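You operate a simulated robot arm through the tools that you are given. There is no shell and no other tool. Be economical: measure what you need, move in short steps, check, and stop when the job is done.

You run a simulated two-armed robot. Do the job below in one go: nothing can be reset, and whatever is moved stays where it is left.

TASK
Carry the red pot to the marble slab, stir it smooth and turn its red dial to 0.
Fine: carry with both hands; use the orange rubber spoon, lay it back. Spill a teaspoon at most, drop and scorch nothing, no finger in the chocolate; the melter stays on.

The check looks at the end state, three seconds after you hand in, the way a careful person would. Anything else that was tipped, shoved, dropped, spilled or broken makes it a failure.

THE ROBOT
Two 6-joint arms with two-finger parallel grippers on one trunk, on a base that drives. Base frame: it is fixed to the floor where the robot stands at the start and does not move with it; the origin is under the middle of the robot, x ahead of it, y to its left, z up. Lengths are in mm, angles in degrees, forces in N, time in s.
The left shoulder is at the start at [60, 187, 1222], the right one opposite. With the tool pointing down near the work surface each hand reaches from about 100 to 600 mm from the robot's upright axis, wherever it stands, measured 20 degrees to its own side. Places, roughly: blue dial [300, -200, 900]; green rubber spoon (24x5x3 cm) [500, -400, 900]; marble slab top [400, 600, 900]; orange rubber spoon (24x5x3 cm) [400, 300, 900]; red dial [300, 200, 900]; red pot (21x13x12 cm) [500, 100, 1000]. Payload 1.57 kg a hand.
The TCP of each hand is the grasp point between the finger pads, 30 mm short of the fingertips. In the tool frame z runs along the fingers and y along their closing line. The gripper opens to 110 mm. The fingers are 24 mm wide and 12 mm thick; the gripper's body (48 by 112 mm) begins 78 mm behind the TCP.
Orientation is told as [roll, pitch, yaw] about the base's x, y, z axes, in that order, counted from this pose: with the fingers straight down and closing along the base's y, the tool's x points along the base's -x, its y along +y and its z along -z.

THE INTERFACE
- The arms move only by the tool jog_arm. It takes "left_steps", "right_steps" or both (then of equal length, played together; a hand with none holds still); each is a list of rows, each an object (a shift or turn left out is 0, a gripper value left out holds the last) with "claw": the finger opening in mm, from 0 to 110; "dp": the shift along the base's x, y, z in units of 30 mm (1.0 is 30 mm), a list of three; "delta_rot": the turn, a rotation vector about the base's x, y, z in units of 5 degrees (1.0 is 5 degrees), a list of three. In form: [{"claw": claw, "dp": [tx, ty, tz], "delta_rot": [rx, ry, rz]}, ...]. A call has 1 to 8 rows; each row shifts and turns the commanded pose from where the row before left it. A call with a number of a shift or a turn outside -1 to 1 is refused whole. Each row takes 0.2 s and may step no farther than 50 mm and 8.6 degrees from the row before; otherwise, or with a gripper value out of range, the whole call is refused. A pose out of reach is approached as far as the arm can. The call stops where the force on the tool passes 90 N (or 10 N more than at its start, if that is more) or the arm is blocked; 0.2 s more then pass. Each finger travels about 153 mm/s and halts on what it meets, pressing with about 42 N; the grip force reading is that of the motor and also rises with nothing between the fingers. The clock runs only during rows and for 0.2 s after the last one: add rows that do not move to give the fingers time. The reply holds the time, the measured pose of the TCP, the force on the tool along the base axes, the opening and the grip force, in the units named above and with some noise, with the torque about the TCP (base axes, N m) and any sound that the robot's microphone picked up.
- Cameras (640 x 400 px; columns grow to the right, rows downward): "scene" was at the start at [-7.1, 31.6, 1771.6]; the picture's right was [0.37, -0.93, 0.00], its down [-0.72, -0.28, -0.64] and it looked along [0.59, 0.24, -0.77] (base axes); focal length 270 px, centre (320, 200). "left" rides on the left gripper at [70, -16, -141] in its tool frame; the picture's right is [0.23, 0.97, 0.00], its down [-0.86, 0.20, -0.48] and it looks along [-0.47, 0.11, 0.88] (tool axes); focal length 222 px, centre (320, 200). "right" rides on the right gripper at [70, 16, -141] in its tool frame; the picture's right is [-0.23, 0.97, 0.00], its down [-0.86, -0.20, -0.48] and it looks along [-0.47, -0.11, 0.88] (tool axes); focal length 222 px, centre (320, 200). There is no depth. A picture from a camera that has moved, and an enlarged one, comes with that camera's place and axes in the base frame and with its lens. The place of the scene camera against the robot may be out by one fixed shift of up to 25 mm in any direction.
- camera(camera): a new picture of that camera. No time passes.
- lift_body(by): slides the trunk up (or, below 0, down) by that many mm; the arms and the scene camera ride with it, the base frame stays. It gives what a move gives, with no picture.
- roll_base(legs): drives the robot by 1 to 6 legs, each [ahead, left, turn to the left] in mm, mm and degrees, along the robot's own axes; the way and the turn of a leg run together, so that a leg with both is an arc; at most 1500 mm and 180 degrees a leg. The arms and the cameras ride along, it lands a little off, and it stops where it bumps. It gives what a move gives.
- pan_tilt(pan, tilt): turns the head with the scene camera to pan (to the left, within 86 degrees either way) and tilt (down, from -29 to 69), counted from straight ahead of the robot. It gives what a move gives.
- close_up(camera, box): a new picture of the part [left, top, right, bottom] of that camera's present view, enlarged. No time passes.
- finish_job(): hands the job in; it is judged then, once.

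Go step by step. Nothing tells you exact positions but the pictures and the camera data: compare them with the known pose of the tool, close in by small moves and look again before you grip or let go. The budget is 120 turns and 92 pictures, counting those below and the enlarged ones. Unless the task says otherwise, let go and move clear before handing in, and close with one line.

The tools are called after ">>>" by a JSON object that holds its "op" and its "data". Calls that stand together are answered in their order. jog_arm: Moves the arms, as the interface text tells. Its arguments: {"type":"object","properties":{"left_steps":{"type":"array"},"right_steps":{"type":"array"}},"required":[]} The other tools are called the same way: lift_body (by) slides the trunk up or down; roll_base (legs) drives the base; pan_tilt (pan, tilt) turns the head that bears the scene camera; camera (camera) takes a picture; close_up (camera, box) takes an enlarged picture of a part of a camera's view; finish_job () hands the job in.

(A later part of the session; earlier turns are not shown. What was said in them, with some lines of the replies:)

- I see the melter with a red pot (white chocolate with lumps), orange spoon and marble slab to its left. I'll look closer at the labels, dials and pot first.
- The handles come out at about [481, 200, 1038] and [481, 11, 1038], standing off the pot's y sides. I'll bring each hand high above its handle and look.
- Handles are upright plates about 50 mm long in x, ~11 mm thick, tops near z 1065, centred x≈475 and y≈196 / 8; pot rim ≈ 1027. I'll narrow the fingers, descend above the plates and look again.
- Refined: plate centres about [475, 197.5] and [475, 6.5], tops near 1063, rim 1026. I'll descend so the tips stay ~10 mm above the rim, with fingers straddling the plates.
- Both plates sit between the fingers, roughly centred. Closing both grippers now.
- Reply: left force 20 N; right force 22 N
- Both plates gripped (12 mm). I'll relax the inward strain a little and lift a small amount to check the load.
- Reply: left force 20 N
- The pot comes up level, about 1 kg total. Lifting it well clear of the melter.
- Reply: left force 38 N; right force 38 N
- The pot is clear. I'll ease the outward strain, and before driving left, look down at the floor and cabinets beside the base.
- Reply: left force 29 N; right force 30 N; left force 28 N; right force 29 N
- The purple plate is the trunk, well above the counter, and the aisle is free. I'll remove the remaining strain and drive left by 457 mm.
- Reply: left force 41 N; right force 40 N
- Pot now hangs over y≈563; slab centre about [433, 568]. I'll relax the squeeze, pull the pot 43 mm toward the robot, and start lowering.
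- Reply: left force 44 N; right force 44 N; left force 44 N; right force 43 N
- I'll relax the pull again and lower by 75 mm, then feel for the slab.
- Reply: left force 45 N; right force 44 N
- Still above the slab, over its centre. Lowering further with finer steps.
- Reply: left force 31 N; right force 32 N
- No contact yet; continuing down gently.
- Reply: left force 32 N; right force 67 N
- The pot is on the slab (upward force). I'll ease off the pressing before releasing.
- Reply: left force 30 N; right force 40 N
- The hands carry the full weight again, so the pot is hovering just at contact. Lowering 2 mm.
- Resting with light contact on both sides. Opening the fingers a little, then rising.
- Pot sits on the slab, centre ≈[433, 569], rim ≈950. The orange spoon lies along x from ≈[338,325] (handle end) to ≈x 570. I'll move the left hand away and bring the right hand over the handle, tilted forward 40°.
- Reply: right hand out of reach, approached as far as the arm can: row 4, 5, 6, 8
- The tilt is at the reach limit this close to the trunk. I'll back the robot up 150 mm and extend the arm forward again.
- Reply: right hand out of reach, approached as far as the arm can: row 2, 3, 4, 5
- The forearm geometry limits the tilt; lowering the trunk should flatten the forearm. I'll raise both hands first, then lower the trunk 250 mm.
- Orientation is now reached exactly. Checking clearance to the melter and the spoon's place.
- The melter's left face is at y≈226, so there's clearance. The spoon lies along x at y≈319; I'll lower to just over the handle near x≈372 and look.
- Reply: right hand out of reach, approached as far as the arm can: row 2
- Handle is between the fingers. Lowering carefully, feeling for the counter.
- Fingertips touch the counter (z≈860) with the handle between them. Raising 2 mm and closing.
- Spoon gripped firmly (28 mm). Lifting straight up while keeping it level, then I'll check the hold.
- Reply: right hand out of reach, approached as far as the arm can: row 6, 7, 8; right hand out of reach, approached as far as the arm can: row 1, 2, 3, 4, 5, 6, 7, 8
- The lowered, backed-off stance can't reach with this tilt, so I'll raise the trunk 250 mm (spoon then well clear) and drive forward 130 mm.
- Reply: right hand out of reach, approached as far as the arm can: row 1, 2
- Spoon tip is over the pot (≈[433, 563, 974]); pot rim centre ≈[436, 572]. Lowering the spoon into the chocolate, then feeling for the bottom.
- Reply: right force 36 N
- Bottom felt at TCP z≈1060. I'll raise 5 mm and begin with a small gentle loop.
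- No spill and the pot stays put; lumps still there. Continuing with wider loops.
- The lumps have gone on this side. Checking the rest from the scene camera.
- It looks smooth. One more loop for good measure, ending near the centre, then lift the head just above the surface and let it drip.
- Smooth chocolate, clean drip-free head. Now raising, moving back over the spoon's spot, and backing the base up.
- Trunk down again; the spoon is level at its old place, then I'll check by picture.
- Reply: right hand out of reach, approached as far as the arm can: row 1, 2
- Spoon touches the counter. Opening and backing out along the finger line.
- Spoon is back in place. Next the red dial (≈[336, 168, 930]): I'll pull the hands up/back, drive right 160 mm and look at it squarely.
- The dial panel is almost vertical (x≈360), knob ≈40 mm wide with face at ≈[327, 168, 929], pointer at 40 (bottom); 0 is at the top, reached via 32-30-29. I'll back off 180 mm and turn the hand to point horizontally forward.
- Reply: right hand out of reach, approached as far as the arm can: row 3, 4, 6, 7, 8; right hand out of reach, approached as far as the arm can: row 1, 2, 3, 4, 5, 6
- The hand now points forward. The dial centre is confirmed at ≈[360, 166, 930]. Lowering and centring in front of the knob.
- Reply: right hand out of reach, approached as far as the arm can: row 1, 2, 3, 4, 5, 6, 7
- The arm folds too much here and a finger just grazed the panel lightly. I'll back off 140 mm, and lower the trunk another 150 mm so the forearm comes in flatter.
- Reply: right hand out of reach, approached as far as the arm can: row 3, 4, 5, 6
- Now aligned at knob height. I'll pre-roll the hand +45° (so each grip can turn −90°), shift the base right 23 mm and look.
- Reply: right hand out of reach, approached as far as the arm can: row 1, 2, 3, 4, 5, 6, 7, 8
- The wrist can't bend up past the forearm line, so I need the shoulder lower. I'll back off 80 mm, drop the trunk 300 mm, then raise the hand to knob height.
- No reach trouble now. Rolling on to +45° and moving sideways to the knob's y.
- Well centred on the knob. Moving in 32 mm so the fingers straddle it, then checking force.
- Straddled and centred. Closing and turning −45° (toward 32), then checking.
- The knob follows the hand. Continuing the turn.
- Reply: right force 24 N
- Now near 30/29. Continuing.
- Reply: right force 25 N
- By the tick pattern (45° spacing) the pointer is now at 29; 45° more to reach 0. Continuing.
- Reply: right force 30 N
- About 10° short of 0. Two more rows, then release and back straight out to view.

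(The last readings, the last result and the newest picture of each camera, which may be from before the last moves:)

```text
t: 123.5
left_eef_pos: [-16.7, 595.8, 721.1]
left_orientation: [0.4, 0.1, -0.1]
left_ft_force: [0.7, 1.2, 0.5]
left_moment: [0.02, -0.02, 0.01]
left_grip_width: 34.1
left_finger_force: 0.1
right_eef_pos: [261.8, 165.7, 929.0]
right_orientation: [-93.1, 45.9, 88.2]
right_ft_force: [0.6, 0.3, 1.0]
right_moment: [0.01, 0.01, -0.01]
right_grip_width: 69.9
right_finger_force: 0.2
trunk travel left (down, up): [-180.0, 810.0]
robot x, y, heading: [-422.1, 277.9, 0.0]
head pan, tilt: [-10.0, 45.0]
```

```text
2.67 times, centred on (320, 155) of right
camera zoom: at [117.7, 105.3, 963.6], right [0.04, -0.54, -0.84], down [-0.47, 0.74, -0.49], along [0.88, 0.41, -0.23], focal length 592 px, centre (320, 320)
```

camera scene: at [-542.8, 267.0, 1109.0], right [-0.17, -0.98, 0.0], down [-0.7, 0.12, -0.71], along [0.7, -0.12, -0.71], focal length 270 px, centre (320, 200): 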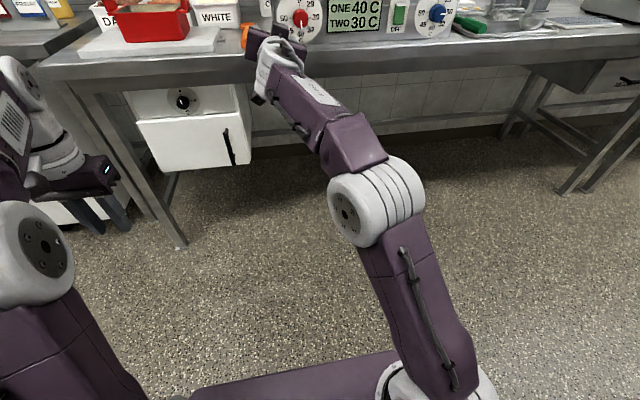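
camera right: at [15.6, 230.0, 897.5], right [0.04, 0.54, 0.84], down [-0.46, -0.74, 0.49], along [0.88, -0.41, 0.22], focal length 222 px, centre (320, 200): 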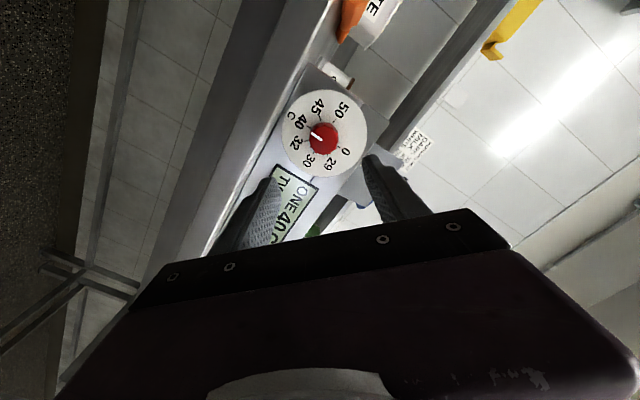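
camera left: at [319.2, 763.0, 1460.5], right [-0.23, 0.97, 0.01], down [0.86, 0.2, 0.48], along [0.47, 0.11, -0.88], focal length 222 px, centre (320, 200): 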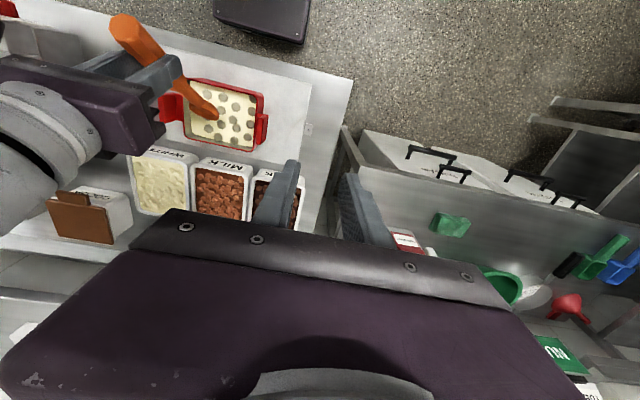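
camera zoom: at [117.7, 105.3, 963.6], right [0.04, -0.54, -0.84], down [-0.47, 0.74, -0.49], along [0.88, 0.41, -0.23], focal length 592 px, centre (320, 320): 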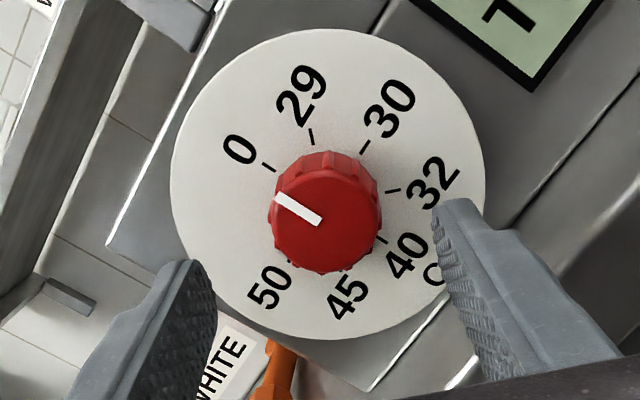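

The pointer lies parallel to the 0 tick. Backing off and checking the display and everything else.

>>> {"op": "roll_base", "data": {"legs": [[-250, 0, 0]]}}

>>> {"op": "camera", "data": {"camera": "right"}}

>>> {"op": "lift_body", "data": {"by": 450}}

>>> {"op": "pan_tilt", "data": {"pan": 0, "tilt": 30}}

>>> {"op": "camera", "data": {"camera": "scene"}}

```text
t: 125.2
left_eef_pos: [-228.8, 595.1, 723.8]
left_orientation: [0.5, -0.2, 0.0]
left_ft_force: [0.1, -0.2, 0.0]
left_moment: [-0.04, -0.02, -0.02]
left_grip_width: 33.9
left_finger_force: 0.2
right_eef_pos: [46.8, 166.4, 934.1]
right_orientation: [-93.7, 45.8, 87.8]
right_ft_force: [0.1, 0.4, 0.0]
right_moment: [-0.05, 0.02, 0.02]
right_grip_width: 69.9
right_finger_force: 0.0
trunk travel left (down, up): [-180.0, 810.0]
robot x, y, heading: [-635.3, 279.2, 0.1]
head pan, tilt: [-10.0, 45.0]
stopped in leg 1: the robot was blocked; the commanded pose is now the measured one
```

```text
10 pictures are left
camera right: at [-96.6, 105.3, 967.4], right [0.04, -0.54, -0.84], down [-0.46, 0.74, -0.5], along [0.89, 0.41, -0.22], focal length 222 px, centre (320, 200)
```

right: 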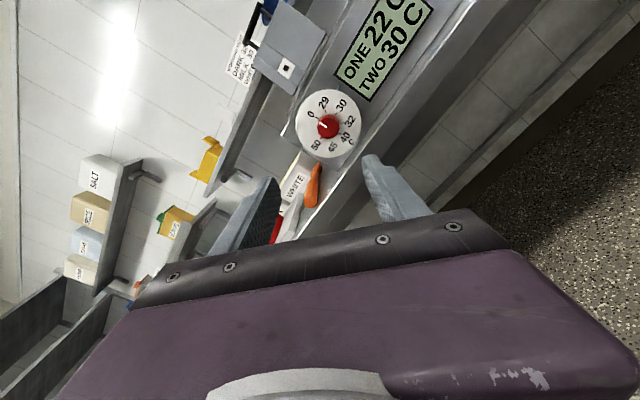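

```text
refused: 450 is not a number from -400 to 400
```

```text
t: 125.9
left_eef_pos: [-228.3, 595.4, 721.4]
left_orientation: [0.4, 0.0, 0.0]
left_ft_force: [-0.2, -0.7, -0.5]
left_moment: [0.01, 0.01, 0.01]
left_grip_width: 34.0
left_finger_force: 0.1
right_eef_pos: [48.5, 165.1, 932.3]
right_orientation: [-93.4, 45.8, 87.9]
right_ft_force: [0.2, -0.2, -0.7]
right_moment: [0.02, 0.01, 0.01]
right_grip_width: 69.8
right_finger_force: 0.0
trunk travel left (down, up): [-180.0, 810.0]
robot x, y, heading: [-638.3, 278.5, -0.0]
head pan, tilt: [0.0, 30.0]
```

```text
9 pictures are left
camera scene: at [-622.4, 281.1, 1131.5], right [0.0, -1.0, 0.0], down [-0.5, 0.0, -0.87], along [0.87, 0.0, -0.5], focal length 270 px, centre (320, 200)
```

scene: 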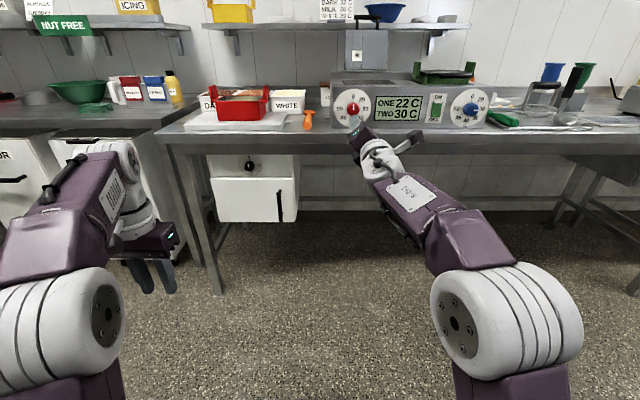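

The display shows ONE 22 C, so the dial is at 0, and the melter is still on. The base bumped something behind it, so I'll move forward off it and look around.

>>> {"op": "roll_base", "data": {"legs": [[80, 0, 0]]}}

>>> {"op": "lift_body", "data": {"by": 350}}

>>> {"op": "pan_tilt", "data": {"pan": 86, "tilt": 45}}

>>> {"op": "camera", "data": {"camera": "scene"}}

>>> {"op": "pan_tilt", "data": {"pan": -86, "tilt": 45}}

>>> {"op": "camera", "data": {"camera": "scene"}}

```text
t: 127.0
left_eef_pos: [-150.0, 594.8, 722.7]
left_orientation: [0.5, -0.1, -0.1]
left_ft_force: [0.0, -0.4, 0.0]
left_moment: [-0.02, -0.02, 0.03]
left_grip_width: 33.9
left_finger_force: 0.0
right_eef_pos: [126.5, 166.1, 932.0]
right_orientation: [-93.5, 45.8, 87.9]
right_ft_force: [0.2, 0.7, -1.3]
right_moment: [0.01, -0.02, 0.0]
right_grip_width: 70.3
right_finger_force: 0.1
trunk travel left (down, up): [-180.0, 810.0]
robot x, y, heading: [-557.8, 276.1, -0.1]
head pan, tilt: [0.0, 30.0]
```

```text
t: 130.4
left_eef_pos: [-150.1, 595.7, 1072.7]
left_orientation: [0.5, -0.3, 0.0]
left_ft_force: [0.5, -0.2, -0.3]
left_moment: [0.01, 0.0, -0.07]
left_grip_width: 34.1
left_finger_force: 0.0
right_eef_pos: [126.3, 164.7, 1283.8]
right_orientation: [-93.5, 45.9, 88.0]
right_ft_force: [-0.3, 1.0, -0.4]
right_moment: [0.03, 0.01, 0.0]
right_grip_width: 69.9
right_finger_force: 0.1
trunk travel left (down, up): [-530.0, 460.0]
robot x, y, heading: [-557.0, 277.3, 0.1]
head pan, tilt: [0.0, 30.0]
```

```text
t: 132.0
left_eef_pos: [-150.2, 596.1, 1073.2]
left_orientation: [0.4, -0.2, -0.2]
left_ft_force: [0.1, -0.1, 0.3]
left_moment: [0.0, 0.01, 0.01]
left_grip_width: 34.0
left_finger_force: 0.0
right_eef_pos: [125.2, 164.9, 1282.5]
right_orientation: [-93.5, 45.8, 87.9]
right_ft_force: [-0.3, 1.0, 0.5]
right_moment: [0.02, 0.01, 0.0]
right_grip_width: 69.8
right_finger_force: 0.2
trunk travel left (down, up): [-530.0, 460.0]
robot x, y, heading: [-558.5, 280.8, 0.0]
head pan, tilt: [85.9, 45.0]
```

```text
8 pictures are left
camera scene: at [-629.5, 362.2, 1459.0], right [1.0, -0.07, 0.0], down [-0.05, -0.71, -0.71], along [0.05, 0.71, -0.71], focal length 270 px, centre (320, 200)
```

scene: 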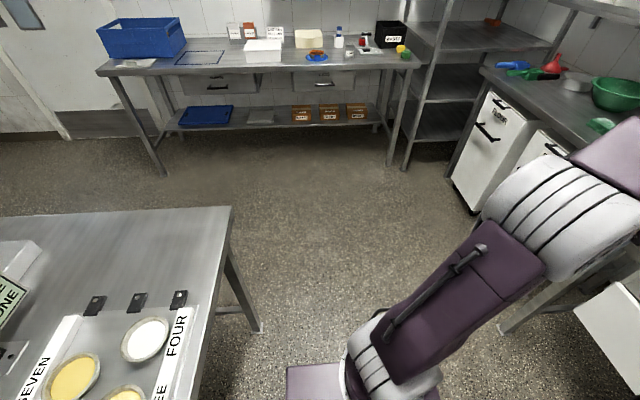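

```text
t: 134.6
left_eef_pos: [-151.0, 595.8, 1072.8]
left_orientation: [0.4, -0.2, 0.0]
left_ft_force: [1.2, -0.1, 0.1]
left_moment: [0.01, 0.01, 0.01]
left_grip_width: 34.0
left_finger_force: 0.1
right_eef_pos: [127.0, 166.2, 1282.6]
right_orientation: [-93.6, 45.8, 87.9]
right_ft_force: [-0.5, -0.4, -0.2]
right_moment: [-0.01, 0.03, -0.01]
right_grip_width: 69.9
right_finger_force: 0.1
trunk travel left (down, up): [-530.0, 460.0]
robot x, y, heading: [-558.5, 279.0, 0.0]
head pan, tilt: [-85.9, 45.0]
```

```text
7 pictures are left
camera scene: at [-629.5, 200.0, 1459.0], right [-1.0, -0.07, 0.0], down [-0.05, 0.71, -0.71], along [0.05, -0.71, -0.71], focal length 270 px, centre (320, 200)
```

scene: 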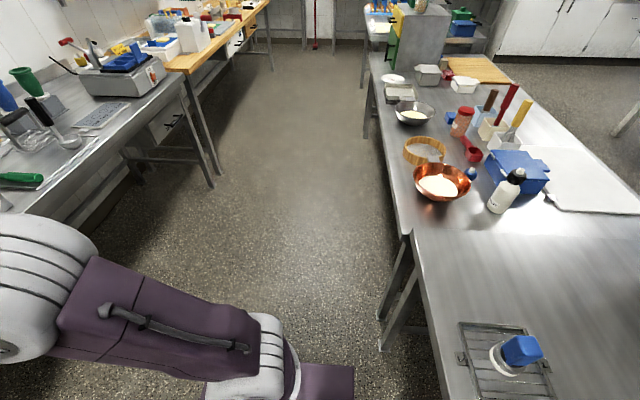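

I had lightly touched the bench behind; nothing there has tipped. A last look at the work area.

>>> {"op": "pan_tilt", "data": {"pan": 5, "tilt": 30}}

>>> {"op": "close_up", "data": {"camera": "scene", "box": [160, 120, 480, 320]}}

```text
t: 136.3
left_eef_pos: [-150.8, 595.3, 1071.1]
left_orientation: [0.3, -0.2, -0.1]
left_ft_force: [-0.7, -0.6, 0.3]
left_moment: [0.02, -0.01, 0.03]
left_grip_width: 34.0
left_finger_force: 0.1
right_eef_pos: [125.6, 165.8, 1283.3]
right_orientation: [-93.6, 45.8, 87.9]
right_ft_force: [0.7, 0.1, -0.4]
right_moment: [0.04, 0.0, 0.02]
right_grip_width: 70.1
right_finger_force: 0.1
trunk travel left (down, up): [-530.0, 460.0]
robot x, y, heading: [-556.1, 277.7, -0.2]
head pan, tilt: [5.0, 30.0]
```

```text
2.00 times, centred on (320, 220) of scene
camera zoom: at [-545.2, 288.9, 1481.6], right [0.09, -1.0, 0.0], down [-0.5, -0.04, -0.87], along [0.86, 0.08, -0.5], focal length 539 px, centre (320, 160)
```

zoom: 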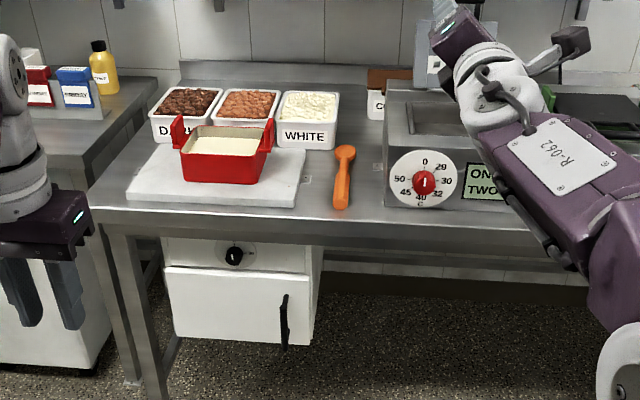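

The pot is on the slab with smooth chocolate, the spoon is back in its place, the red dial points at 0, and both hands are clear. Handing in.

>>> {"op": "finish_job", "data": {}}

```text
The job is handed in.
```

The red pot is on the marble slab, stirred smooth with the orange spoon, and the spoon is back where it lay. The red dial is at 0 (zone one fell to 22 C), zone two still shows 30 C, and I saw no spills. While backing away, the base bumped the bench behind the robot; nothing I could see on it had tipped.
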